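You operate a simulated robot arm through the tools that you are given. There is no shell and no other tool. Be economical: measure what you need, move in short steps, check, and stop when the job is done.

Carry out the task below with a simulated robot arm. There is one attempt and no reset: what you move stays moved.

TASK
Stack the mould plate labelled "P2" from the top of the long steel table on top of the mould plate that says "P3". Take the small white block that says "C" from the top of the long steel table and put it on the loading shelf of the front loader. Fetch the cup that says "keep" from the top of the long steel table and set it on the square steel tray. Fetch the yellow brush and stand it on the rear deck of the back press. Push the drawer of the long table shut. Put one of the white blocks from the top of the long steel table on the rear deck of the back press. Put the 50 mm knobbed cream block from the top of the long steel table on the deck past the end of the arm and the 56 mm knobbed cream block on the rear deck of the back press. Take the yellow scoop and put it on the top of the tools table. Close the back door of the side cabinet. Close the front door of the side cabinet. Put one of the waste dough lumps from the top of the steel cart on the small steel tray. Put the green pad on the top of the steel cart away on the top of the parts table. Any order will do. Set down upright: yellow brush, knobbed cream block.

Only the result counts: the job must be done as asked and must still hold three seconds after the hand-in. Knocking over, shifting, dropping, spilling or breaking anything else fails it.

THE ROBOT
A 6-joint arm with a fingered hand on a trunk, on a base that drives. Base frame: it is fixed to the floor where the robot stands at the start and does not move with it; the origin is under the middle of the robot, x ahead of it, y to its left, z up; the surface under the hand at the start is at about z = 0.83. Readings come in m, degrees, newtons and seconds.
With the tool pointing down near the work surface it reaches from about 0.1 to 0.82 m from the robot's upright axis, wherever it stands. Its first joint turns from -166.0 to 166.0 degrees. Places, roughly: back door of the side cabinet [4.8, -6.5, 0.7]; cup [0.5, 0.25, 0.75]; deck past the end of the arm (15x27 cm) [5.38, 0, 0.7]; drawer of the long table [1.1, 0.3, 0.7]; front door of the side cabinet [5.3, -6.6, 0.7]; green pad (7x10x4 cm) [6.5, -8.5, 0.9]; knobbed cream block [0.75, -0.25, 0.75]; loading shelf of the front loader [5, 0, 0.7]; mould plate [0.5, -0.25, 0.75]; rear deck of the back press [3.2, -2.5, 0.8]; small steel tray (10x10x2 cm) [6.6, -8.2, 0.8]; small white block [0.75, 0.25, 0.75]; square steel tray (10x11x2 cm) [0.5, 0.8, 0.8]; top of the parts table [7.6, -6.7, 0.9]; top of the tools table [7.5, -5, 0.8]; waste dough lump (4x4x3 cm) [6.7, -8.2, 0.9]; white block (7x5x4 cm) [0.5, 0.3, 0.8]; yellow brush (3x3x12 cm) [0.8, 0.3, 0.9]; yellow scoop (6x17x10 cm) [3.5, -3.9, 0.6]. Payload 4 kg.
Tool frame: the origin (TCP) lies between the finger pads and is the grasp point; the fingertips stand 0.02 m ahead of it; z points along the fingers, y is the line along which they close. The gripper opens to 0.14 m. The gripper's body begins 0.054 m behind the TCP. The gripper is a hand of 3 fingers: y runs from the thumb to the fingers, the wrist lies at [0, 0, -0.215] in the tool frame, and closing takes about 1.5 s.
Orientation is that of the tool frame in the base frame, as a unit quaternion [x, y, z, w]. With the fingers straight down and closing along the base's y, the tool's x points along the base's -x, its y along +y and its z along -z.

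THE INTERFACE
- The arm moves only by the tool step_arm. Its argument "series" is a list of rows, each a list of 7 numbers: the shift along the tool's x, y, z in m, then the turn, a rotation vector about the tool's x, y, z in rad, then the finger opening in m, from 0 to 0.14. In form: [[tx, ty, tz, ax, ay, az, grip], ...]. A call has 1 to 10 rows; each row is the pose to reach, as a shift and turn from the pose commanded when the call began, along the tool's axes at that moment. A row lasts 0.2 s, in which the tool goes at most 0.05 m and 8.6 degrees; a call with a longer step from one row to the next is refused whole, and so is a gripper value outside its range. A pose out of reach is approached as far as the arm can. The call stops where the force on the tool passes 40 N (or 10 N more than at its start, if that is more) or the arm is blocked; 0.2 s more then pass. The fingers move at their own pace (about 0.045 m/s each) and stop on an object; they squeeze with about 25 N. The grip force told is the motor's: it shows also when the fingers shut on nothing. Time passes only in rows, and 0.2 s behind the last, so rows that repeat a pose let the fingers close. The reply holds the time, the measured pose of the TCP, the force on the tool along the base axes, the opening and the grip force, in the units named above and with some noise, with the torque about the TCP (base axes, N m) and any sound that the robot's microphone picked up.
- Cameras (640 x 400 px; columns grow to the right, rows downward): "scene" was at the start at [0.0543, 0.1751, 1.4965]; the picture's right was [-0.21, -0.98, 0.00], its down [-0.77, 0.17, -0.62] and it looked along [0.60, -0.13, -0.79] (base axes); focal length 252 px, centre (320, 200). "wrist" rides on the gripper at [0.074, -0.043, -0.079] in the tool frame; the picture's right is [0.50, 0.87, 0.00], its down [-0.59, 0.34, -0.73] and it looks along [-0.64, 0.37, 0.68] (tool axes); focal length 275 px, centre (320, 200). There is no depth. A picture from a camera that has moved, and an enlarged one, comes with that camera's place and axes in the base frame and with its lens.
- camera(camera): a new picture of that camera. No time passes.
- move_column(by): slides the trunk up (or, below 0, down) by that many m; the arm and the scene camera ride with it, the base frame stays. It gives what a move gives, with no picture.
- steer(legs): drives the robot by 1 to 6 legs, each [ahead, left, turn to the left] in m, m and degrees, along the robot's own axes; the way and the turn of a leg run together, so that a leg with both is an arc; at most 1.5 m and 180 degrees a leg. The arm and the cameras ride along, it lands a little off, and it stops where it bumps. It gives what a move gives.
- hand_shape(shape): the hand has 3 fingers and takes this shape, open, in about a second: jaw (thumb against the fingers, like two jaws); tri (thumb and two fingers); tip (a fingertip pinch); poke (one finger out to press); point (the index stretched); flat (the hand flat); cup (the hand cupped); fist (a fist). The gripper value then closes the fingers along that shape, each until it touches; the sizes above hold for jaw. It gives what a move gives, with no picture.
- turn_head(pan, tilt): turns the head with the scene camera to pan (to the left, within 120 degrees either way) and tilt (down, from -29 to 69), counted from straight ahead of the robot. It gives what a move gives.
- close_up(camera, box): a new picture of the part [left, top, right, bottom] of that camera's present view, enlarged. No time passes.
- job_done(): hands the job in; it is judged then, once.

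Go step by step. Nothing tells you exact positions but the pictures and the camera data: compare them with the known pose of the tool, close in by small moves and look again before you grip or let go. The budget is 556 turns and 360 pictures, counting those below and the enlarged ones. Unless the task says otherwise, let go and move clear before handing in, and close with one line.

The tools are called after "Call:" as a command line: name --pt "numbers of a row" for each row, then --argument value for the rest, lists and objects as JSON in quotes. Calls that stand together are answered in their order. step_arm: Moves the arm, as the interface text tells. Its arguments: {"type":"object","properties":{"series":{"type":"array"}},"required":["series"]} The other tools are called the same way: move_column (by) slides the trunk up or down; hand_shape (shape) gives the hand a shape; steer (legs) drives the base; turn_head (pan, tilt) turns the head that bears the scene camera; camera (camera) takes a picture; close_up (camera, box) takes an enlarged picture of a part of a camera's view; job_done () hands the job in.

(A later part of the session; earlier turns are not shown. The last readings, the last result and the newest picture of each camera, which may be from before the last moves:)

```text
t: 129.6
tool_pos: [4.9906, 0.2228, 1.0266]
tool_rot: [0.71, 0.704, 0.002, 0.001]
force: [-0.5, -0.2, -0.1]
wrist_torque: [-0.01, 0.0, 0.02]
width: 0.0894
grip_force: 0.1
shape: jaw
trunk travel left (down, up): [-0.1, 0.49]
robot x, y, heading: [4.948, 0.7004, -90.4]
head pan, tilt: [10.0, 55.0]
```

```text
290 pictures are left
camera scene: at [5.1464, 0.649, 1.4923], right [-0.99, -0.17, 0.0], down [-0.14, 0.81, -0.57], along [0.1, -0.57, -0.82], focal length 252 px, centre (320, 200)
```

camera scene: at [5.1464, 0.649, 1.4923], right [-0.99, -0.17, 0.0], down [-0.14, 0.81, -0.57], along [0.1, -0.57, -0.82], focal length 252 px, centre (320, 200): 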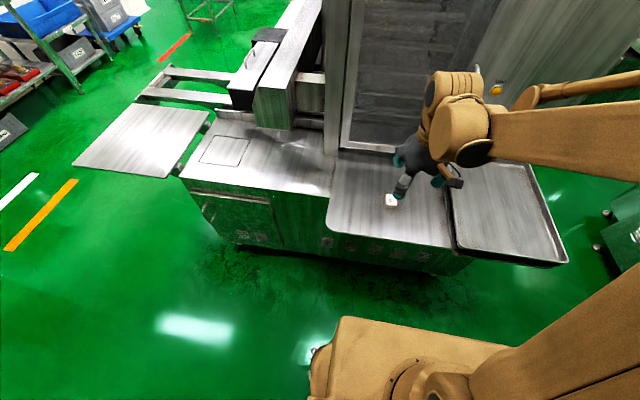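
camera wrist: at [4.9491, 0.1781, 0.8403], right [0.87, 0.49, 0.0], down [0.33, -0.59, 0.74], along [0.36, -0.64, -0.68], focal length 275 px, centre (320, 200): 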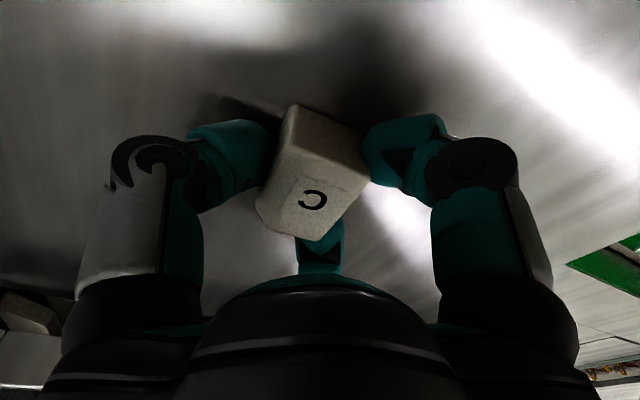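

C is placed. I back off, turn west and return along the corridor to the rear side of the long table.

Call:
step_arm --pt "0.04 0 0 0 0 0 0.09" --pt "0.08 0 0 0 0 0 0.09" --pt "0.1 0 -0.03 0 0 0 0.09"

Call:
steer --legs '[[-0.22, 0, 0], [0, 0, -90], [1.2, 0, 0]]'

```text
t: 130.4
tool_pos: [4.9906, 0.3231, 1.0614]
tool_rot: [0.71, 0.704, 0.002, 0.0]
force: [-0.2, 0.0, 0.6]
wrist_torque: [0.0, -0.01, -0.01]
width: 0.0895
grip_force: 0.0
shape: jaw
trunk travel left (down, up): [-0.1, 0.49]
robot x, y, heading: [4.9428, 0.6993, -90.4]
head pan, tilt: [10.0, 55.0]
```

```text
t: 141.4
tool_pos: [3.403, 0.8215, 1.061]
tool_rot: [1.0, 0.015, 0.0, 0.002]
force: [0.7, -0.1, -0.1]
wrist_torque: [-0.03, 0.02, 0.0]
width: 0.0895
grip_force: 0.1
shape: jaw
trunk travel left (down, up): [-0.1, 0.49]
robot x, y, heading: [3.7726, 0.8836, -178.4]
head pan, tilt: [10.0, 55.0]
```

Call:
steer --legs '[[1.0, -0.05, -1.6], [1.05, 0, 0]]'

Call:
turn_head --pan 10 --tilt 40

Call:
camera --camera "scene"

```text
t: 151.4
tool_pos: [1.3957, 0.8157, 1.0601]
tool_rot: [1.0, 0.015, 0.001, 0.002]
force: [-0.6, -0.2, 0.1]
wrist_torque: [0.02, -0.02, -0.02]
width: 0.0893
grip_force: 0.1
shape: jaw
trunk travel left (down, up): [-0.1, 0.49]
robot x, y, heading: [1.7709, 0.8778, -177.7]
head pan, tilt: [10.0, 55.0]
```

```text
t: 152.2
tool_pos: [1.3964, 0.8145, 1.0595]
tool_rot: [1.0, 0.014, 0.001, 0.001]
force: [-0.1, 1.2, 0.0]
wrist_torque: [0.02, 0.04, 0.02]
width: 0.0895
grip_force: 0.1
shape: jaw
trunk travel left (down, up): [-0.1, 0.49]
robot x, y, heading: [1.7728, 0.8729, -178.3]
head pan, tilt: [10.0, 40.0]
```

```text
289 pictures are left
camera scene: at [1.7139, 0.6715, 1.5129], right [-0.2, 0.98, 0.0], down [0.63, 0.13, -0.77], along [-0.75, -0.16, -0.64], focal length 252 px, centre (320, 200)
```

scene: 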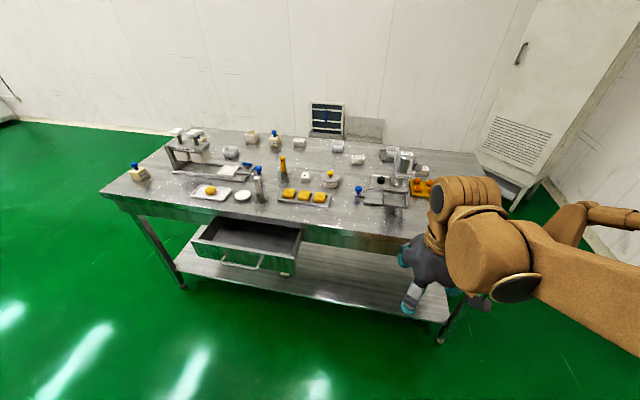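

The drawer front is at about x≈1.15, y 0–0.47, z≈0.68. I drive in front of it and then tip the hand horizontal to push.

Call:
steer --legs '[[-0.12, 0.62, -2]]'

Call:
hand_shape --shape "fist"

Call:
turn_head --pan 0 --tilt 50

Call:
camera --camera "scene"

```text
t: 155.7
tool_pos: [1.522, 0.2062, 1.0603]
tool_rot: [1.0, -0.002, 0.002, 0.001]
force: [1.0, 0.0, 0.1]
wrist_torque: [0.01, 0.03, 0.0]
width: 0.0894
grip_force: 0.1
shape: jaw
trunk travel left (down, up): [-0.1, 0.49]
robot x, y, heading: [1.8987, 0.2553, 180.0]
head pan, tilt: [10.0, 40.0]
```

```text
t: 156.6
tool_pos: [1.5223, 0.2055, 1.0605]
tool_rot: [1.0, -0.002, 0.0, 0.002]
force: [-0.6, 0.2, -0.1]
wrist_torque: [0.0, 0.03, 0.01]
width: 0.0
grip_force: 0.0
shape: fist
trunk travel left (down, up): [-0.1, 0.49]
robot x, y, heading: [1.8989, 0.2544, 179.9]
head pan, tilt: [10.0, 40.0]
```

```text
t: 157.3
tool_pos: [1.5235, 0.206, 1.0593]
tool_rot: [1.0, -0.002, 0.001, 0.002]
force: [0.4, -0.1, 0.7]
wrist_torque: [0.03, -0.01, -0.03]
width: 0.0
grip_force: 0.1
shape: fist
trunk travel left (down, up): [-0.1, 0.49]
robot x, y, heading: [1.9013, 0.2564, 179.7]
head pan, tilt: [0.0, 50.0]
```

```text
288 pictures are left
camera scene: at [1.8414, 0.0668, 1.4988], right [0.0, 1.0, 0.0], down [0.77, 0.0, -0.64], along [-0.64, 0.0, -0.77], focal length 252 px, centre (320, 200)
```

scene: 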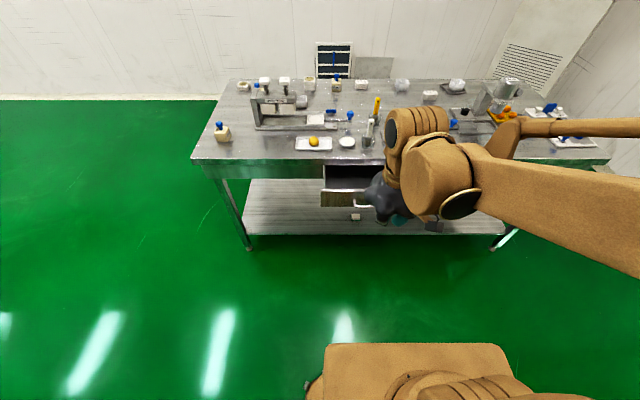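

I rotate the fist to point at the drawer front while lowering it to z≈0.70 at x≈1.33.

Call:
step_arm --pt "-0.019 -0.005 0.036 0 -0.149 0 0" --pt "-0.038 -0.01 0.072 0 -0.298 0 0" --pt "-0.057 -0.015 0.108 0 -0.447 0 0" --pt "-0.076 -0.02 0.144 0 -0.596 0 0" --pt "-0.095 -0.025 0.18 0 -0.745 0 0" --pt "-0.114 -0.03 0.216 0 -0.894 0 0" --pt "-0.133 -0.035 0.252 0 -1.043 0 0" --pt "-0.152 -0.04 0.288 0 -1.192 0 0" --pt "-0.171 -0.045 0.324 0 -1.341 0 0" --pt "-0.18 -0.05 0.36 0 -1.49 0 0"

Call:
camera --camera "scene"

Call:
camera --camera "wrist"

```text
t: 159.4
tool_pos: [1.1227, 0.2357, 0.834]
tool_rot: [0.75, -0.003, -0.661, 0.011]
force: [-1.7, 1.2, 54.2]
wrist_torque: [-0.23, -3.88, 0.09]
width: 0.0002
grip_force: 0.1
shape: fist
out of reach, approached as far as the arm can: row 4, 5, 6, 7, 8, 9, 10
trunk travel left (down, up): [-0.1, 0.49]
robot x, y, heading: [1.8966, 0.2532, 179.9]
head pan, tilt: [0.0, 50.0]
stopped in row 10: the force on the tool passed its limit at 369 N (the readings are from after the stop); the commanded pose is now the measured one
```

```text
287 pictures are left
camera scene: at [1.8447, 0.067, 1.4997], right [0.0, 1.0, 0.0], down [0.76, 0.0, -0.65], along [-0.65, 0.0, -0.76], focal length 252 px, centre (320, 200)
```

scene: 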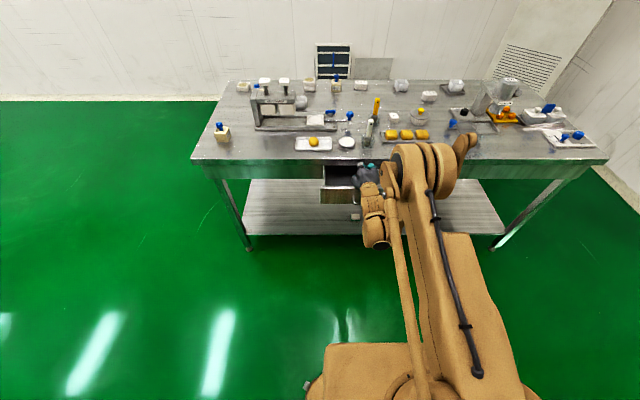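

```text
286 pictures are left
camera wrist: at [1.2115, 0.2782, 0.7696], right [0.07, -0.88, -0.48], down [0.66, -0.32, 0.68], along [-0.75, -0.36, 0.55], focal length 275 px, centre (320, 200)
```

wrist: 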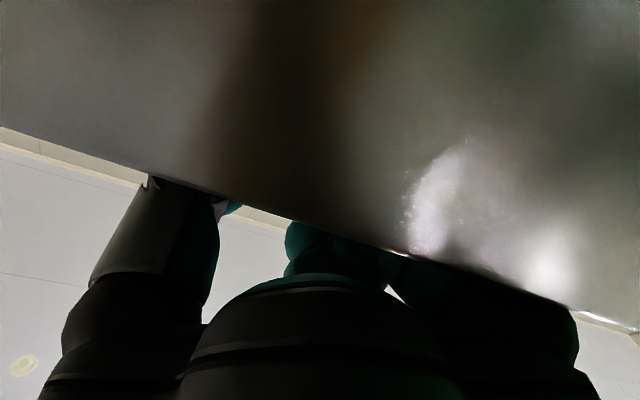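

The horizontal pose was out of reach and the arm struck the table edge. I check whether anything moved.

Call:
close_up --camera "scene" --box '[280, 80, 480, 230]'

```text
2.67 times, centred on (380, 155) of scene
camera zoom: at [1.8447, 0.067, 1.4997], right [0.0, 1.0, 0.0], down [0.76, 0.0, -0.65], along [-0.65, 0.0, -0.76], focal length 672 px, centre (160, 320)
```

zoom: 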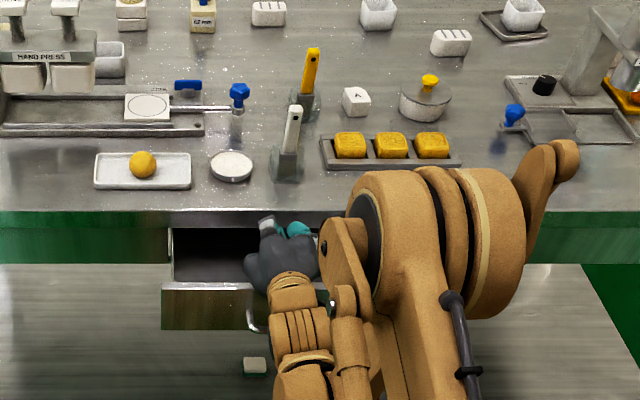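

Nothing on the table moved. I lift the hand away up and back.

Call:
step_arm --pt "-0.03 0 -0.005 0 0 0 0" --pt "-0.07 0 -0.02 0 0 0 0" --pt "-0.11 0 -0.03 0 0 0 0" --pt "-0.14 0 -0.05 0 0 0 0"

Call:
close_up --camera "scene" --box '[280, 80, 480, 230]'

```text
t: 160.4
tool_pos: [1.1532, 0.2404, 0.9734]
tool_rot: [0.753, -0.005, -0.658, 0.009]
force: [-0.8, 0.5, -0.3]
wrist_torque: [0.02, -0.02, -0.01]
width: 0.0004
grip_force: 0.0
shape: fist
trunk travel left (down, up): [-0.1, 0.49]
robot x, y, heading: [1.8943, 0.2556, 179.8]
head pan, tilt: [0.0, 50.0]
```

```text
2.67 times, centred on (380, 155) of scene
camera zoom: at [1.841, 0.0668, 1.4988], right [0.0, 1.0, 0.0], down [0.77, 0.0, -0.64], along [-0.64, 0.0, -0.77], focal length 672 px, centre (160, 320)
```

zoom: 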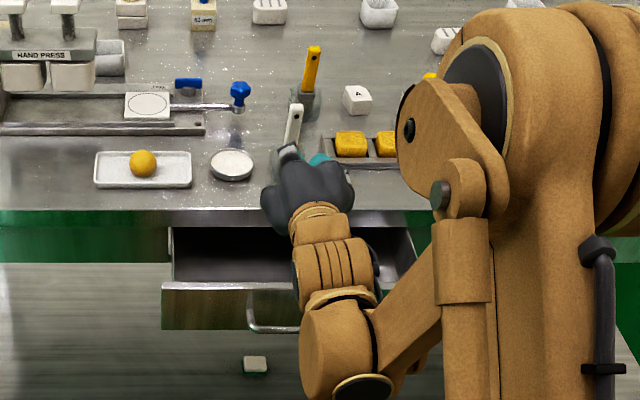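

I reduce the pitch to about 50° and back the hand to x≈1.30 before lowering in front of the drawer.

Call:
step_arm --pt "0 0 -0.03 0 0.13 0 0" --pt "0 0 -0.06 0 0.26 0 0" --pt "0 0 -0.09 0 0.39 0 0" --pt "0 0 -0.12 0 0.52 0 0" --pt "0 0 -0.14 0 0.6 0 0"

```text
t: 161.6
tool_pos: [1.2933, 0.2376, 0.9922]
tool_rot: [0.914, -0.002, -0.405, 0.01]
force: [-0.4, -0.5, 0.0]
wrist_torque: [-0.01, -0.02, -0.01]
width: 0.0
grip_force: 0.0
shape: fist
trunk travel left (down, up): [-0.1, 0.49]
robot x, y, heading: [1.8946, 0.2558, 179.9]
head pan, tilt: [0.0, 50.0]
```

Call:
step_arm --pt "0.033 -0.005 0.03 0 0 0 0" --pt "0.067 -0.01 0.06 0 0 0 0" --pt "0.1 -0.015 0.09 0 0 0 0" --pt "0.133 -0.02 0.12 0 0 0 0" --pt "0.167 -0.025 0.151 0 0 0 0" --pt "0.2 -0.028 0.181 0 0 0 0"

Call:
camera --camera "scene"

Call:
camera --camera "wrist"

```text
t: 163.0
tool_pos: [1.1892, 0.2666, 0.7584]
tool_rot: [0.914, -0.002, -0.405, 0.01]
force: [-0.5, -0.1, 0.9]
wrist_torque: [-0.02, -0.02, 0.0]
width: 0.0
grip_force: 0.0
shape: fist
out of reach, approached as far as the arm can: row 3, 4, 5, 6
trunk travel left (down, up): [-0.1, 0.49]
robot x, y, heading: [1.8952, 0.2591, 179.6]
head pan, tilt: [0.0, 50.0]
```

```text
283 pictures are left
camera scene: at [1.8385, 0.0667, 1.4986], right [0.0, 1.0, 0.0], down [0.77, 0.0, -0.64], along [-0.64, 0.0, -0.77], focal length 252 px, centre (320, 200)
```

scene: 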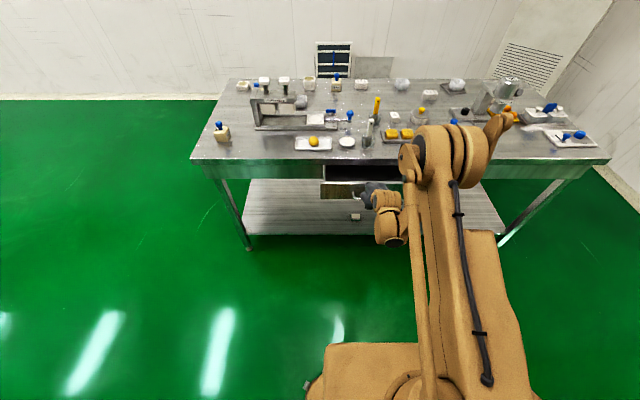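

```text
282 pictures are left
camera wrist: at [1.2993, 0.3099, 0.7556], right [0.34, -0.87, -0.35], down [0.15, -0.32, 0.94], along [-0.93, -0.37, 0.02], focal length 275 px, centre (320, 200)
```

wrist: 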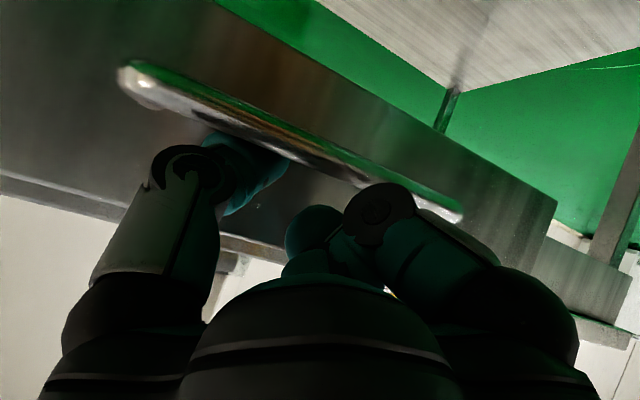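

The fist is right at the drawer front just above the handle. I back the base off slightly, lower the trunk, and look again.

Call:
steer --legs '[[-0.07, 0, 0]]'

Call:
move_column --by -0.05

Call:
camera --camera "wrist"

Call:
close_up --camera "scene" --box '[280, 130, 480, 250]'

```text
t: 164.1
tool_pos: [1.2588, 0.2648, 0.7594]
tool_rot: [0.914, -0.001, -0.405, 0.011]
force: [-0.7, -0.1, -0.4]
wrist_torque: [0.04, -0.02, 0.0]
width: 0.0
grip_force: 0.0
shape: fist
trunk travel left (down, up): [-0.1, 0.49]
robot x, y, heading: [1.9669, 0.2565, -180.1]
head pan, tilt: [0.0, 50.0]
```

```text
t: 164.5
tool_pos: [1.2593, 0.2669, 0.7471]
tool_rot: [0.912, 0.0, -0.411, 0.007]
force: [-1.4, 1.5, 35.2]
wrist_torque: [1.29, -0.4, 0.16]
width: 0.0
grip_force: 0.0
shape: fist
trunk travel left (down, up): [-0.083, 0.507]
robot x, y, heading: [1.9668, 0.2591, 180.2]
head pan, tilt: [0.0, 50.0]
stopped: the force on the tool passed its limit at 70 N (the readings are from after the stop); the commanded pose is now the measured one
```

```text
281 pictures are left
camera wrist: at [1.3689, 0.3103, 0.7437], right [0.34, -0.87, -0.36], down [0.16, -0.33, 0.93], along [-0.93, -0.37, 0.03], focal length 275 px, centre (320, 200)
```

wrist: 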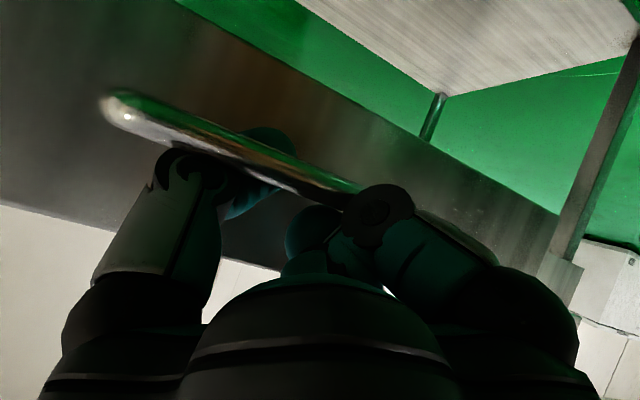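

```text
3.20 times, centred on (380, 190) of scene
camera zoom: at [1.9121, 0.0668, 1.4819], right [0.0, 1.0, 0.0], down [0.76, 0.0, -0.64], along [-0.64, 0.0, -0.76], focal length 807 px, centre (128, 232)
```

zoom: 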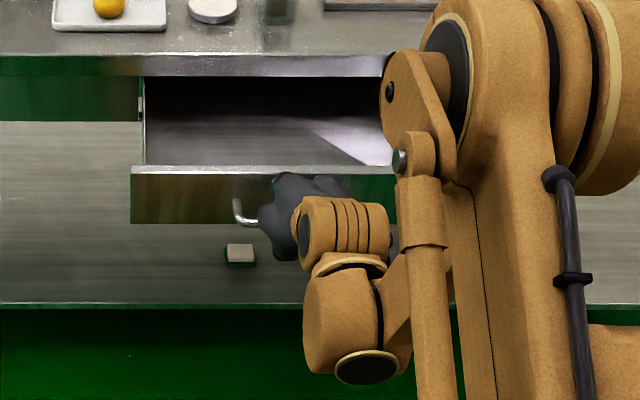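

The fingers hooked the handle, so the drawer came out a little. I ease up, then push the drawer in by driving forward slowly.

Call:
step_arm --pt "-0.009 0 -0.008 0 0 0 0" --pt "-0.009 0 -0.008 0 0 0 0"

Call:
steer --legs '[[0.12, 0, 0]]'

Call:
close_up --camera "scene" --box '[280, 130, 480, 250]'

Call:
camera --camera "wrist"

```text
t: 165.1
tool_pos: [1.2594, 0.2657, 0.7562]
tool_rot: [0.913, 0.0, -0.408, 0.008]
force: [-0.1, 0.4, 0.2]
wrist_torque: [-0.02, -0.01, -0.01]
width: 0.0
grip_force: 0.0
shape: fist
trunk travel left (down, up): [-0.083, 0.507]
robot x, y, heading: [1.9693, 0.2558, -180.0]
head pan, tilt: [0.0, 50.0]
```

```text
t: 166.4
tool_pos: [1.1382, 0.2671, 0.7558]
tool_rot: [0.913, -0.001, -0.408, 0.007]
force: [0.5, 0.4, -0.4]
wrist_torque: [0.01, 0.02, 0.01]
width: 0.0
grip_force: 0.0
shape: fist
trunk travel left (down, up): [-0.083, 0.507]
robot x, y, heading: [1.8462, 0.2566, 180.1]
head pan, tilt: [0.0, 50.0]
```

```text
3.20 times, centred on (380, 190) of scene
camera zoom: at [1.7876, 0.0668, 1.4816], right [0.0, 1.0, 0.0], down [0.77, 0.0, -0.64], along [-0.64, 0.0, -0.77], focal length 807 px, centre (128, 232)
```

zoom: 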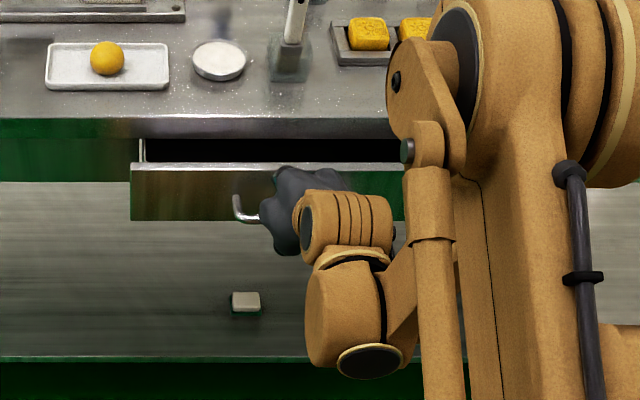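

```text
278 pictures are left
camera wrist: at [1.2472, 0.3106, 0.7523], right [0.34, -0.87, -0.36], down [0.16, -0.32, 0.93], along [-0.93, -0.37, 0.03], focal length 275 px, centre (320, 200)
```

wrist: 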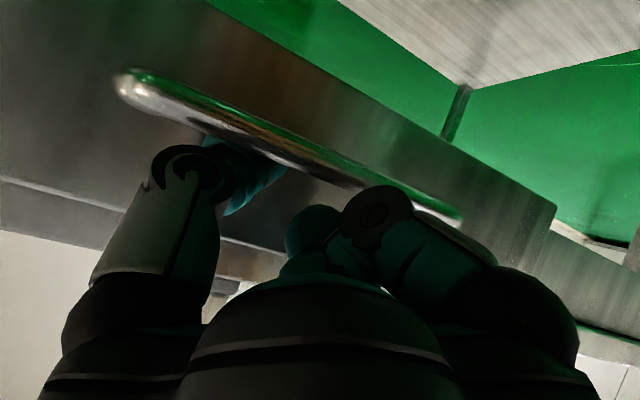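

It works: the drawer is nearly shut. I push on a little.

Call:
steer --legs '[[0.05, 0, 0]]'

Call:
close_up --camera "scene" --box '[280, 130, 480, 250]'

```text
t: 167.3
tool_pos: [1.0875, 0.2679, 0.756]
tool_rot: [0.913, 0.0, -0.408, 0.008]
force: [-0.8, 0.1, -0.4]
wrist_torque: [0.0, 0.03, 0.04]
width: 0.0002
grip_force: 0.0
shape: fist
trunk travel left (down, up): [-0.083, 0.507]
robot x, y, heading: [1.7973, 0.258, 179.9]
head pan, tilt: [0.0, 50.0]
```

```text
3.20 times, centred on (380, 190) of scene
camera zoom: at [1.7369, 0.0668, 1.4816], right [0.0, 1.0, 0.0], down [0.77, 0.0, -0.64], along [-0.64, 0.0, -0.77], focal length 807 px, centre (128, 232)
```

zoom: 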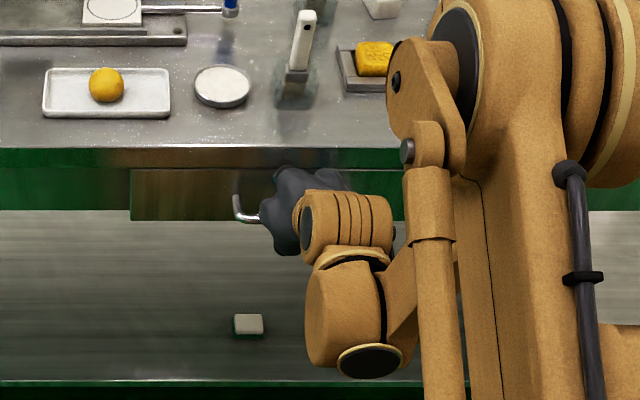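

Call:
steer --legs '[[0.02, 0, 0]]'

Call:
close_up --camera "scene" --box '[310, 150, 400, 210]'

```text
t: 168.1
tool_pos: [1.0815, 0.2697, 0.7554]
tool_rot: [0.915, -0.002, -0.404, 0.008]
force: [9.4, -1.3, 0.8]
wrist_torque: [-0.02, -0.06, -0.19]
width: 0.0001
grip_force: 0.0
shape: fist
trunk travel left (down, up): [-0.083, 0.507]
robot x, y, heading: [1.7838, 0.2555, 180.1]
head pan, tilt: [0.0, 50.0]
stopped in leg 1: the force on the tool passed its limit at 72 N (the readings are from after the stop); the commanded pose is now the measured one
```

```text
6.67 times, centred on (355, 180) of scene
camera zoom: at [1.7277, 0.0668, 1.4817], right [0.0, 1.0, 0.0], down [0.77, 0.0, -0.64], along [-0.64, 0.0, -0.77], focal length 1681 px, centre (87, 333)
```

zoom: 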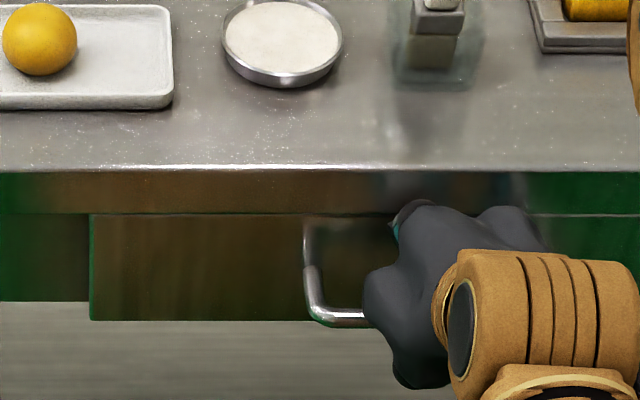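

The drawer is shut against its stop. I lift the hand straight up out of the handle before backing away.

Call:
step_arm --pt "-0.013 0 -0.015 0 0 0 0" --pt "-0.035 0 -0.036 0 0 0 0" --pt "-0.057 0 -0.056 0 0 0 0" --pt "-0.08 0 -0.076 0 0 0 0"

Call:
close_up --camera "scene" --box '[310, 130, 430, 210]'

```text
t: 169.1
tool_pos: [1.0821, 0.268, 0.8653]
tool_rot: [0.914, -0.003, -0.406, 0.007]
force: [-0.2, 0.6, -0.2]
wrist_torque: [-0.01, -0.03, 0.01]
width: 0.0003
grip_force: 0.1
shape: fist
trunk travel left (down, up): [-0.083, 0.507]
robot x, y, heading: [1.7825, 0.2543, 179.8]
head pan, tilt: [0.0, 50.0]
```

```text
5.00 times, centred on (370, 170) of scene
camera zoom: at [1.7269, 0.0669, 1.4818], right [0.0, 1.0, 0.0], down [0.77, 0.0, -0.64], along [-0.64, 0.0, -0.77], focal length 1261 px, centre (70, 350)
```

zoom: 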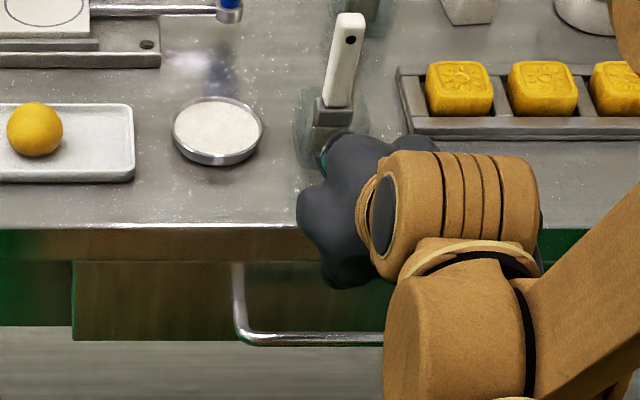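

Call:
steer --legs '[[-0.12, 0, 0]]'

Call:
step_arm --pt "-0.03 0 -0.03 0 0.14 0 0" --pt "-0.06 0 -0.06 0 0.28 0 0" --pt "-0.09 0 -0.09 0 0.42 0 0" --pt "-0.1 0 -0.12 0 0.56 0 0" --pt "-0.1 0 -0.15 0 0.7 0 0" --pt "-0.1 0 -0.18 0 0.832 0 0"

Call:
hand_shape --shape "jaw"

Call:
close_up --camera "scene" --box '[280, 80, 480, 230]'

```text
t: 170.3
tool_pos: [1.2015, 0.2681, 0.8651]
tool_rot: [0.914, -0.001, -0.406, 0.008]
force: [1.1, -0.1, -0.3]
wrist_torque: [0.02, -0.03, 0.0]
width: 0.0
grip_force: 0.0
shape: fist
trunk travel left (down, up): [-0.083, 0.507]
robot x, y, heading: [1.9036, 0.2536, 180.0]
head pan, tilt: [0.0, 50.0]
```

```text
t: 171.8
tool_pos: [1.2649, 0.2679, 1.0594]
tool_rot: [1.0, 0.001, 0.0, 0.008]
force: [-0.2, -0.8, 0.7]
wrist_torque: [-0.01, -0.02, -0.01]
width: 0.0
grip_force: 0.1
shape: fist
trunk travel left (down, up): [-0.083, 0.507]
robot x, y, heading: [1.9059, 0.2554, 179.9]
head pan, tilt: [0.0, 50.0]
```

```text
t: 172.7
tool_pos: [1.2664, 0.2678, 1.0599]
tool_rot: [1.0, 0.002, -0.001, 0.006]
force: [-0.5, 0.5, 0.0]
wrist_torque: [-0.02, -0.02, -0.02]
width: 0.1401
grip_force: 0.0
shape: jaw
trunk travel left (down, up): [-0.083, 0.507]
robot x, y, heading: [1.9009, 0.2535, 179.9]
head pan, tilt: [0.0, 50.0]
```

```text
2.67 times, centred on (380, 155) of scene
camera zoom: at [1.8459, 0.0667, 1.4817], right [0.0, 1.0, 0.0], down [0.77, 0.0, -0.64], along [-0.64, 0.0, -0.77], focal length 672 px, centre (160, 320)
```

zoom: 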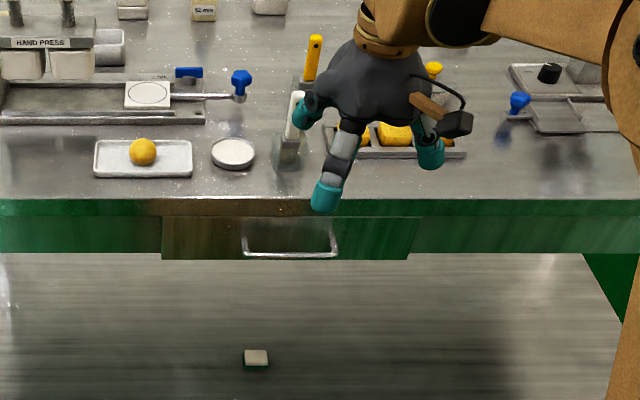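

The drawer is shut. Next the yellow brush at about (0.825,0.32); I raise the trunk and drive closer.

Call:
move_column --by 0.083

Call:
steer --legs '[[0.38, 0, 0]]'

Call:
camera --camera "wrist"

Call:
camera --camera "scene"

```text
t: 173.8
tool_pos: [1.2646, 0.2677, 1.1422]
tool_rot: [1.0, 0.002, -0.001, 0.008]
force: [-0.9, 0.2, -0.6]
wrist_torque: [-0.02, 0.01, 0.05]
width: 0.14
grip_force: 0.1
shape: jaw
trunk travel left (down, up): [-0.166, 0.424]
robot x, y, heading: [1.9035, 0.2555, 179.8]
head pan, tilt: [0.0, 50.0]
```

```text
t: 176.3
tool_pos: [0.8772, 0.2743, 1.1423]
tool_rot: [1.0, -0.002, -0.001, 0.008]
force: [-0.2, 1.3, -0.1]
wrist_torque: [-0.03, 0.02, -0.02]
width: 0.1401
grip_force: 0.0
shape: jaw
trunk travel left (down, up): [-0.166, 0.424]
robot x, y, heading: [1.5183, 0.261, 179.5]
head pan, tilt: [0.0, 50.0]
```

```text
273 pictures are left
camera wrist: at [0.953, 0.317, 1.2204], right [0.5, -0.87, 0.01], down [-0.59, -0.33, 0.74], along [-0.64, -0.38, -0.67], focal length 275 px, centre (320, 200)
```

wrist: 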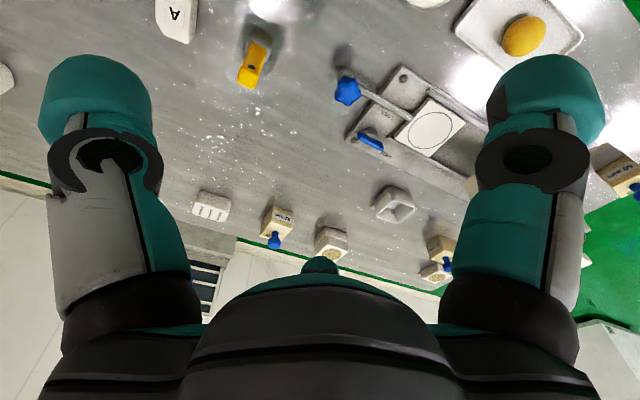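

```text
272 pictures are left
camera scene: at [1.4561, 0.0687, 1.5646], right [0.01, 1.0, 0.0], down [0.77, -0.01, -0.64], along [-0.64, 0.0, -0.77], focal length 252 px, centre (320, 200)
```

scene: 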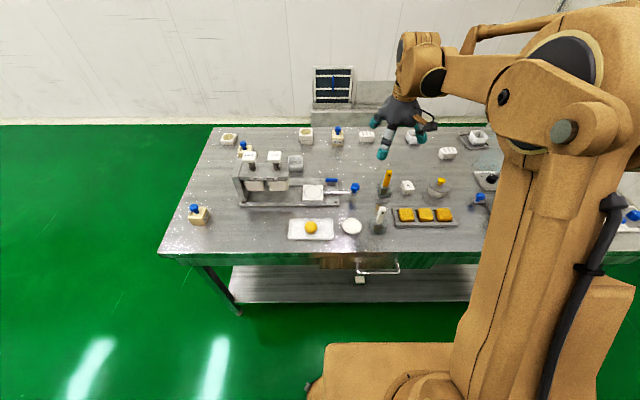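

Brush handle is at about (0.82,0.316), top z≈0.95. I move above it with a narrower opening.

Call:
step_arm --pt "-0.03 -0.022 0.0 0 0 0 0.07" --pt "-0.057 -0.042 0.02 0 0 0 0.07" --pt "-0.057 -0.042 0.065 0 0 0 0.07" --pt "-0.057 -0.042 0.11 0 0 0 0.07" --pt "-0.057 -0.042 0.14 0 0 0 0.07"

Call:
camera --camera "wrist"

Call:
close_up --camera "scene" --box '[340, 100, 460, 240]'

```text
t: 177.5
tool_pos: [0.8224, 0.3126, 1.0023]
tool_rot: [1.0, -0.001, -0.001, 0.008]
force: [-0.1, -0.2, 0.6]
wrist_torque: [0.0, 0.02, 0.0]
width: 0.0704
grip_force: 0.1
shape: jaw
trunk travel left (down, up): [-0.166, 0.424]
robot x, y, heading: [1.5168, 0.2571, 179.5]
head pan, tilt: [0.0, 50.0]
```

```text
271 pictures are left
camera wrist: at [0.8979, 0.3567, 1.0798], right [0.5, -0.87, 0.01], down [-0.59, -0.33, 0.74], along [-0.64, -0.38, -0.67], focal length 275 px, centre (320, 200)
```

wrist: 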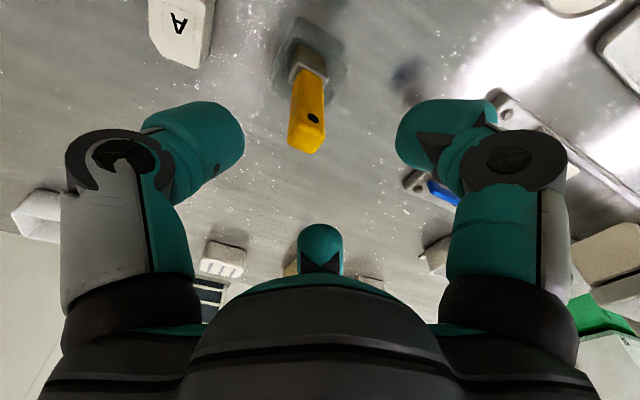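

```text
2.86 times, centred on (400, 170) of scene
camera zoom: at [1.4566, 0.0687, 1.5647], right [0.01, 1.0, 0.0], down [0.77, -0.01, -0.64], along [-0.64, 0.0, -0.77], focal length 720 px, centre (91, 286)
```

zoom: 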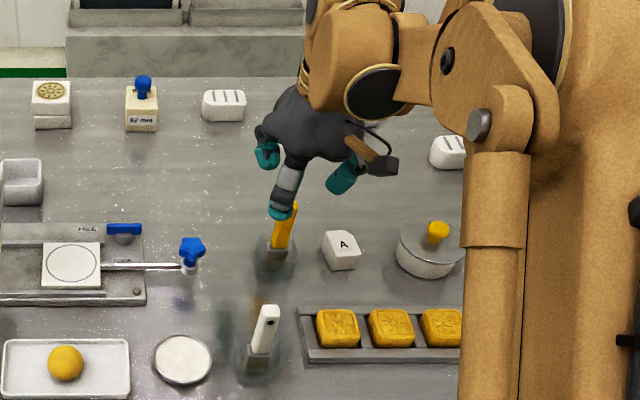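

Slight correction (-9 mm x, +3 mm y), then down to z≈0.915 and grip.

Call:
step_arm --pt "-0.009 -0.003 0.0 0 0 0 0.07" --pt "-0.009 -0.003 0.04 0 0 0 0.07" --pt "-0.009 -0.003 0.07 0 0 0 0.07"

Call:
camera --camera "wrist"

Call:
close_up --camera "scene" --box '[360, 130, 440, 200]'

```text
t: 178.3
tool_pos: [0.8123, 0.3131, 0.9308]
tool_rot: [1.0, -0.002, -0.001, 0.008]
force: [-0.1, 0.1, 0.9]
wrist_torque: [0.0, -0.02, 0.01]
width: 0.0706
grip_force: 0.0
shape: jaw
trunk travel left (down, up): [-0.166, 0.424]
robot x, y, heading: [1.5172, 0.2558, 179.4]
head pan, tilt: [0.0, 50.0]
```

```text
269 pictures are left
camera wrist: at [0.8882, 0.3576, 1.0092], right [0.5, -0.87, 0.01], down [-0.59, -0.33, 0.74], along [-0.64, -0.38, -0.67], focal length 275 px, centre (320, 200)
```

wrist: 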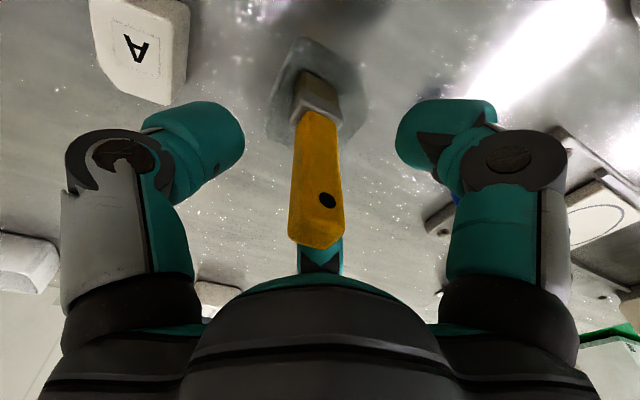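

```text
5.71 times, centred on (400, 165) of scene
camera zoom: at [1.4565, 0.0687, 1.5647], right [0.01, 1.0, 0.0], down [0.77, -0.01, -0.64], along [-0.64, 0.0, -0.77], focal length 1441 px, centre (-137, 400)
```

zoom: 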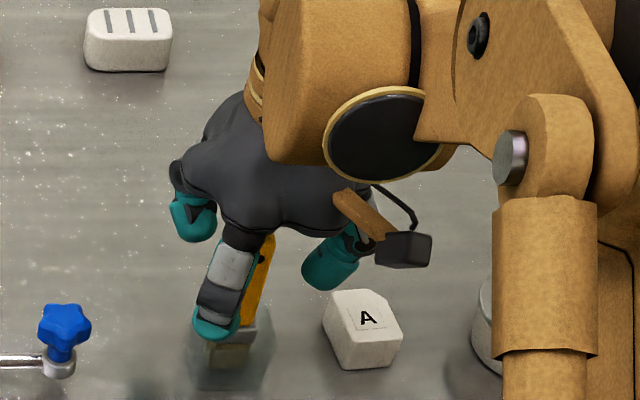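

Call:
step_arm --pt "0 0 0.013 0 0 0 0.07" --pt "0 0 0.013 0 0 0 0.03" --pt "0 0 0.013 0 0 0 0.0" --pt "0 0 0.013 0 0 0 0.0" --pt "0 0 0.013 0 0 0 0.0" --pt "0 0 0.013 0 0 0 0.0" --pt "0 0 0.013 0 0 0 0.0"

Call:
camera --camera "wrist"

```text
t: 179.9
tool_pos: [0.8114, 0.3129, 0.9176]
tool_rot: [1.0, -0.002, -0.001, 0.008]
force: [0.1, 0.4, 0.2]
wrist_torque: [-0.01, 0.03, 0.03]
width: 0.0148
grip_force: 25.0
shape: jaw
trunk travel left (down, up): [-0.166, 0.424]
robot x, y, heading: [1.5196, 0.2575, 179.7]
head pan, tilt: [0.0, 50.0]
```

```text
267 pictures are left
camera wrist: at [0.8867, 0.3567, 0.9963], right [0.5, -0.87, 0.01], down [-0.59, -0.33, 0.74], along [-0.64, -0.38, -0.67], focal length 275 px, centre (320, 200)
```

wrist: 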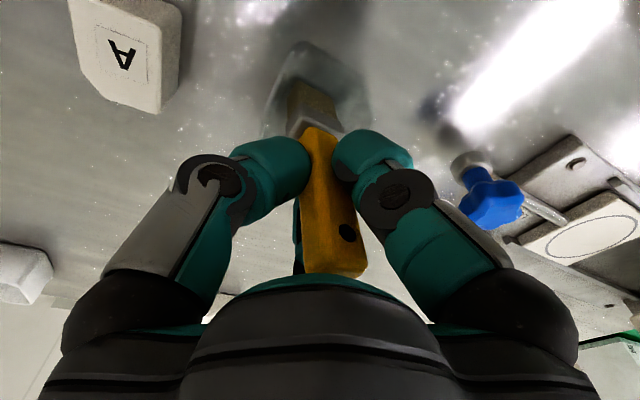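

Gripped. I lift and look whether only the brush comes along.

Call:
step_arm --pt "0 0 -0.03 0 0 0 0" --pt "0 0 -0.07 0 0 0 0" --pt "0 0 -0.115 0 0 0 0" --pt "0 0 -0.16 0 0 0 0"

Call:
close_up --camera "scene" --box '[340, 80, 460, 220]'

Call:
camera --camera "wrist"

```text
t: 180.9
tool_pos: [0.8127, 0.3186, 1.0776]
tool_rot: [1.0, -0.002, 0.0, 0.007]
force: [-0.2, 0.0, -1.0]
wrist_torque: [-0.02, 0.0, -0.02]
width: 0.0146
grip_force: 24.9
shape: jaw
trunk travel left (down, up): [-0.166, 0.424]
robot x, y, heading: [1.5156, 0.259, 179.5]
head pan, tilt: [0.0, 50.0]
```

```text
2.86 times, centred on (400, 150) of scene
camera zoom: at [1.4575, 0.0687, 1.5647], right [0.01, 1.0, 0.0], down [0.77, -0.01, -0.64], along [-0.64, 0.0, -0.77], focal length 720 px, centre (91, 343)
```

zoom: 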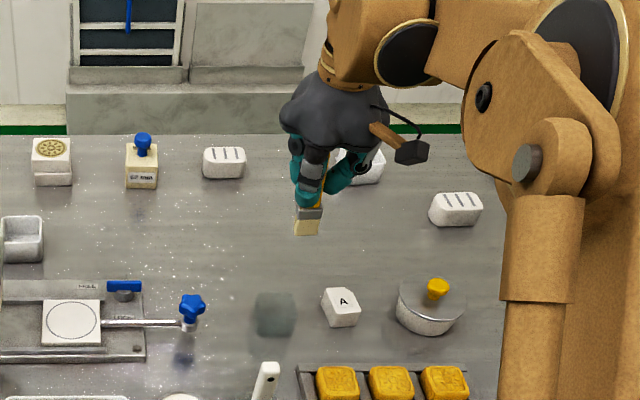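

```text
265 pictures are left
camera wrist: at [0.888, 0.3623, 1.1557], right [0.5, -0.87, 0.01], down [-0.59, -0.33, 0.74], along [-0.64, -0.38, -0.67], focal length 275 px, centre (320, 200)
```

wrist: 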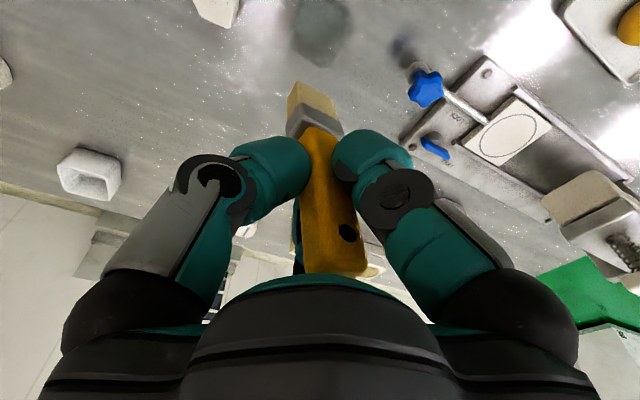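

Brush is held upright. I raise and retract the arm, then drive down the lane to the back press.

Call:
step_arm --pt "0 0 -0.04 0 0 0 0" --pt "0.04 -0.01 -0.06 0 0 0 0" --pt "0.085 -0.02 -0.06 0 0 0 0" --pt "0.13 -0.02 -0.06 0 0 0 0" --pt "0.175 -0.01 -0.06 0 0 0 0" --pt "0.22 0.0 -0.06 0 0 0 0" --pt "0.265 0.01 -0.06 0 0 0 0" --pt "0.29 0.02 -0.06 0 0 0 0"

Call:
steer --legs '[[-0.3, 0, 0], [0, 0, 90], [1.4, 0, 0]]'

Call:
turn_head --pan 40 --tilt 25

Call:
camera --camera "scene"

```text
t: 182.7
tool_pos: [1.1034, 0.2975, 1.1416]
tool_rot: [1.0, -0.002, -0.001, 0.008]
force: [0.4, 0.1, -0.5]
wrist_torque: [-0.03, 0.03, 0.01]
width: 0.0152
grip_force: 24.1
shape: jaw
trunk travel left (down, up): [-0.166, 0.424]
robot x, y, heading: [1.5173, 0.2592, 179.7]
head pan, tilt: [0.0, 50.0]
```

```text
t: 195.0
tool_pos: [1.72, -1.569, 1.1406]
tool_rot: [0.709, 0.705, 0.004, 0.006]
force: [-0.2, -0.5, -1.4]
wrist_torque: [-0.05, -0.02, -0.01]
width: 0.015
grip_force: 25.2
shape: jaw
trunk travel left (down, up): [-0.166, 0.424]
robot x, y, heading: [1.7623, -1.1571, -90.6]
head pan, tilt: [0.0, 50.0]
```

```text
t: 196.1
tool_pos: [1.7217, -1.569, 1.141]
tool_rot: [0.709, 0.705, 0.005, 0.006]
force: [0.0, 0.2, -0.5]
wrist_torque: [0.0, -0.01, 0.0]
width: 0.015
grip_force: 24.8
shape: jaw
trunk travel left (down, up): [-0.166, 0.424]
robot x, y, heading: [1.7616, -1.1552, -90.5]
head pan, tilt: [40.0, 25.0]
```

```text
264 pictures are left
camera scene: at [2.0121, -1.2077, 1.6021], right [-0.77, -0.63, 0.0], down [-0.27, 0.33, -0.91], along [0.57, -0.7, -0.42], focal length 252 px, centre (320, 200)
```

scene: 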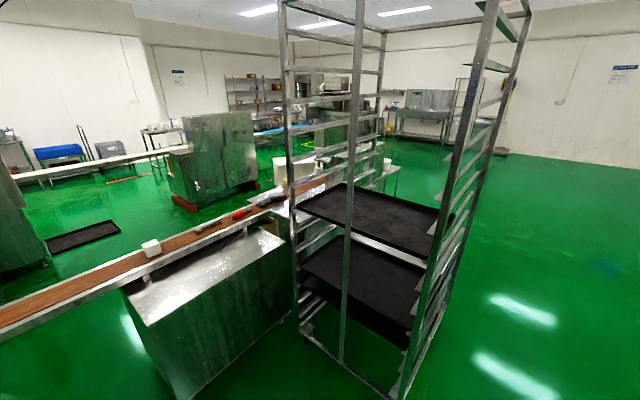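

A tall rack stands at x 2.15–2.8, y −2…−3; the press deck is behind it. I drive round the rack on the west side and look from the south.

Call:
steer --legs '[[1.3, -0.15, 0], [1.2, 0, 0]]'

Call:
turn_head --pan 80 --tilt 20

Call:
camera --camera "scene"

```text
t: 208.3
tool_pos: [1.5077, -4.0646, 1.1415]
tool_rot: [0.717, 0.697, 0.004, 0.006]
force: [0.7, 0.3, 0.4]
wrist_torque: [0.0, -0.01, -0.01]
width: 0.0151
grip_force: 24.6
shape: jaw
trunk travel left (down, up): [-0.166, 0.424]
robot x, y, heading: [1.56, -3.6518, -91.8]
head pan, tilt: [40.0, 25.0]
```

```text
t: 209.4
tool_pos: [1.5088, -4.0631, 1.142]
tool_rot: [0.717, 0.697, 0.005, 0.007]
force: [-1.0, 0.2, -0.4]
wrist_torque: [-0.02, -0.02, 0.01]
width: 0.0151
grip_force: 25.2
shape: jaw
trunk travel left (down, up): [-0.166, 0.424]
robot x, y, heading: [1.5571, -3.6529, -91.7]
head pan, tilt: [80.0, 20.0]
```

```text
263 pictures are left
camera scene: at [1.8415, -3.6567, 1.6103], right [-0.21, -0.98, 0.0], down [-0.33, 0.07, -0.94], along [0.92, -0.19, -0.34], focal length 252 px, centre (320, 200)
```

scene: 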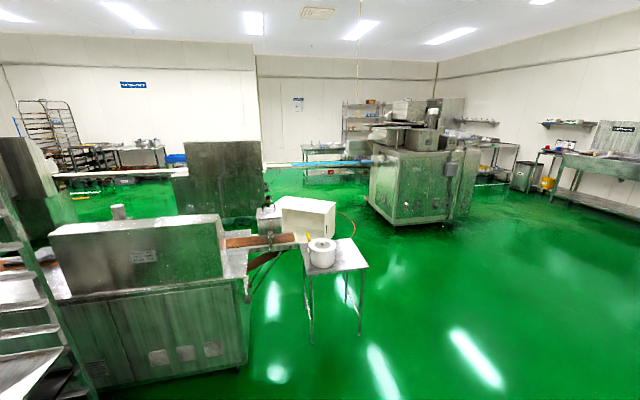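

I see the back press with belt and a small table with a pot. I zoom in.

Call:
close_up --camera "scene" --box '[0, 180, 260, 340]'

Call:
close_up --camera "scene" --box '[220, 190, 400, 310]'

```text
2.46 times, centred on (130, 260) of scene
camera zoom: at [1.8415, -3.6567, 1.6103], right [-0.21, -0.98, 0.0], down [-0.33, 0.07, -0.94], along [0.92, -0.19, -0.34], focal length 621 px, centre (788, 52)
```

zoom: 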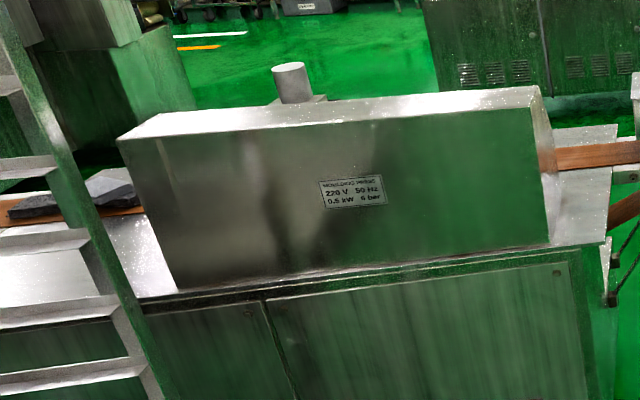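

```text
3.33 times, centred on (310, 250) of scene
camera zoom: at [1.8415, -3.6567, 1.6103], right [-0.21, -0.98, 0.0], down [-0.33, 0.07, -0.94], along [0.92, -0.19, -0.34], focal length 840 px, centre (353, 33)
```

zoom: 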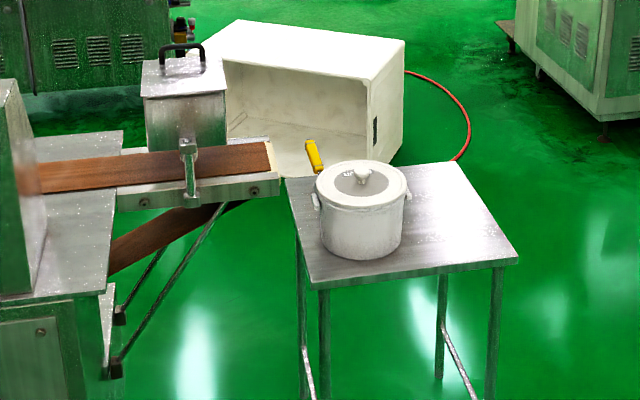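

The rear deck is the flat area just north of the hood, reachable only from the east side of the belt. I drive round the south of the small pot table and up the east lane.

Call:
steer --legs '[[1.15, 0, 1.7], [0, 0, 90], [1.4, 0, 0], [1.3, 0, 0]]'

Call:
turn_head --pan 50 --tilt 25

Call:
camera --camera "scene"

```text
t: 231.9
tool_pos: [4.659, -4.7195, 1.1402]
tool_rot: [-0.027, 1.0, 0.008, 0.0]
force: [-0.1, 0.3, -0.9]
wrist_torque: [-0.02, 0.04, 0.02]
width: 0.015
grip_force: 25.3
shape: jaw
trunk travel left (down, up): [-0.166, 0.424]
robot x, y, heading: [4.2451, -4.6977, 2.8]
head pan, tilt: [80.0, 20.0]
```

```text
t: 232.9
tool_pos: [4.66, -4.7189, 1.1408]
tool_rot: [-0.026, 1.0, 0.008, 0.001]
force: [-0.1, 0.8, -0.6]
wrist_torque: [-0.02, -0.02, 0.01]
width: 0.0153
grip_force: 25.2
shape: jaw
trunk travel left (down, up): [-0.166, 0.424]
robot x, y, heading: [4.2459, -4.7008, 2.6]
head pan, tilt: [50.0, 25.0]
```

```text
260 pictures are left
camera scene: at [4.2722, -4.4375, 1.6022], right [0.8, -0.61, 0.0], down [-0.26, -0.34, -0.91], along [0.55, 0.72, -0.42], focal length 252 px, centre (320, 200)
```

scene: 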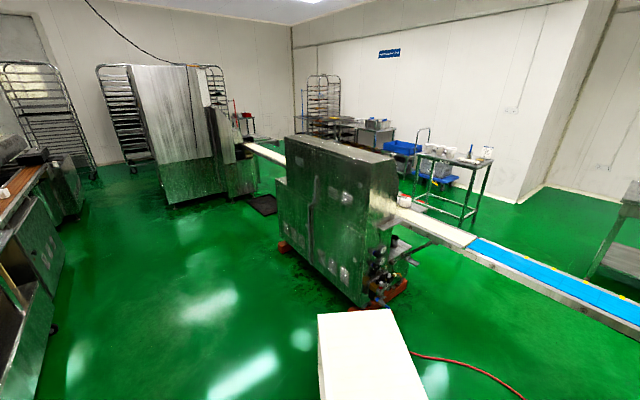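

The east lane is open. I turn north and drive up beside the press.

Call:
steer --legs '[[-0.06, 0, 87.4], [1.0, 0, 0], [1.0, 0, 0]]'

Call:
turn_head --pan 80 --tilt 35

Call:
camera --camera "scene"

```text
t: 239.0
tool_pos: [4.2751, -4.0045, 1.1406]
tool_rot: [-0.691, 0.723, 0.009, -0.005]
force: [1.1, 1.6, -1.4]
wrist_torque: [-0.19, 0.04, 0.03]
width: 0.0151
grip_force: 25.5
shape: jaw
trunk travel left (down, up): [-0.166, 0.424]
robot x, y, heading: [4.2189, -4.4104, 87.2]
head pan, tilt: [50.0, 25.0]
stopped in leg 2: the robot was blocked; the commanded pose is now the measured one
```

```text
t: 239.9
tool_pos: [4.2713, -4.0088, 1.1439]
tool_rot: [-0.692, 0.722, 0.009, -0.002]
force: [-0.2, -1.0, -1.1]
wrist_torque: [0.01, 0.02, -0.01]
width: 0.0151
grip_force: 25.4
shape: jaw
trunk travel left (down, up): [-0.166, 0.424]
robot x, y, heading: [4.214, -4.4082, 87.4]
head pan, tilt: [80.0, 35.0]
```

```text
259 pictures are left
camera scene: at [3.94, -4.3984, 1.5864], right [0.22, 0.98, 0.0], down [0.56, -0.13, -0.82], along [-0.8, 0.18, -0.57], focal length 252 px, centre (320, 200)
```

scene: 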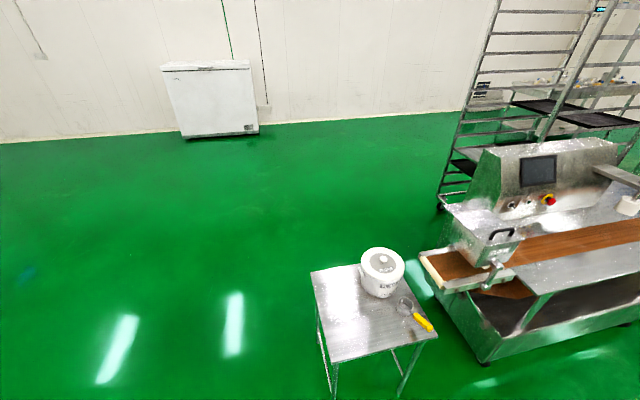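

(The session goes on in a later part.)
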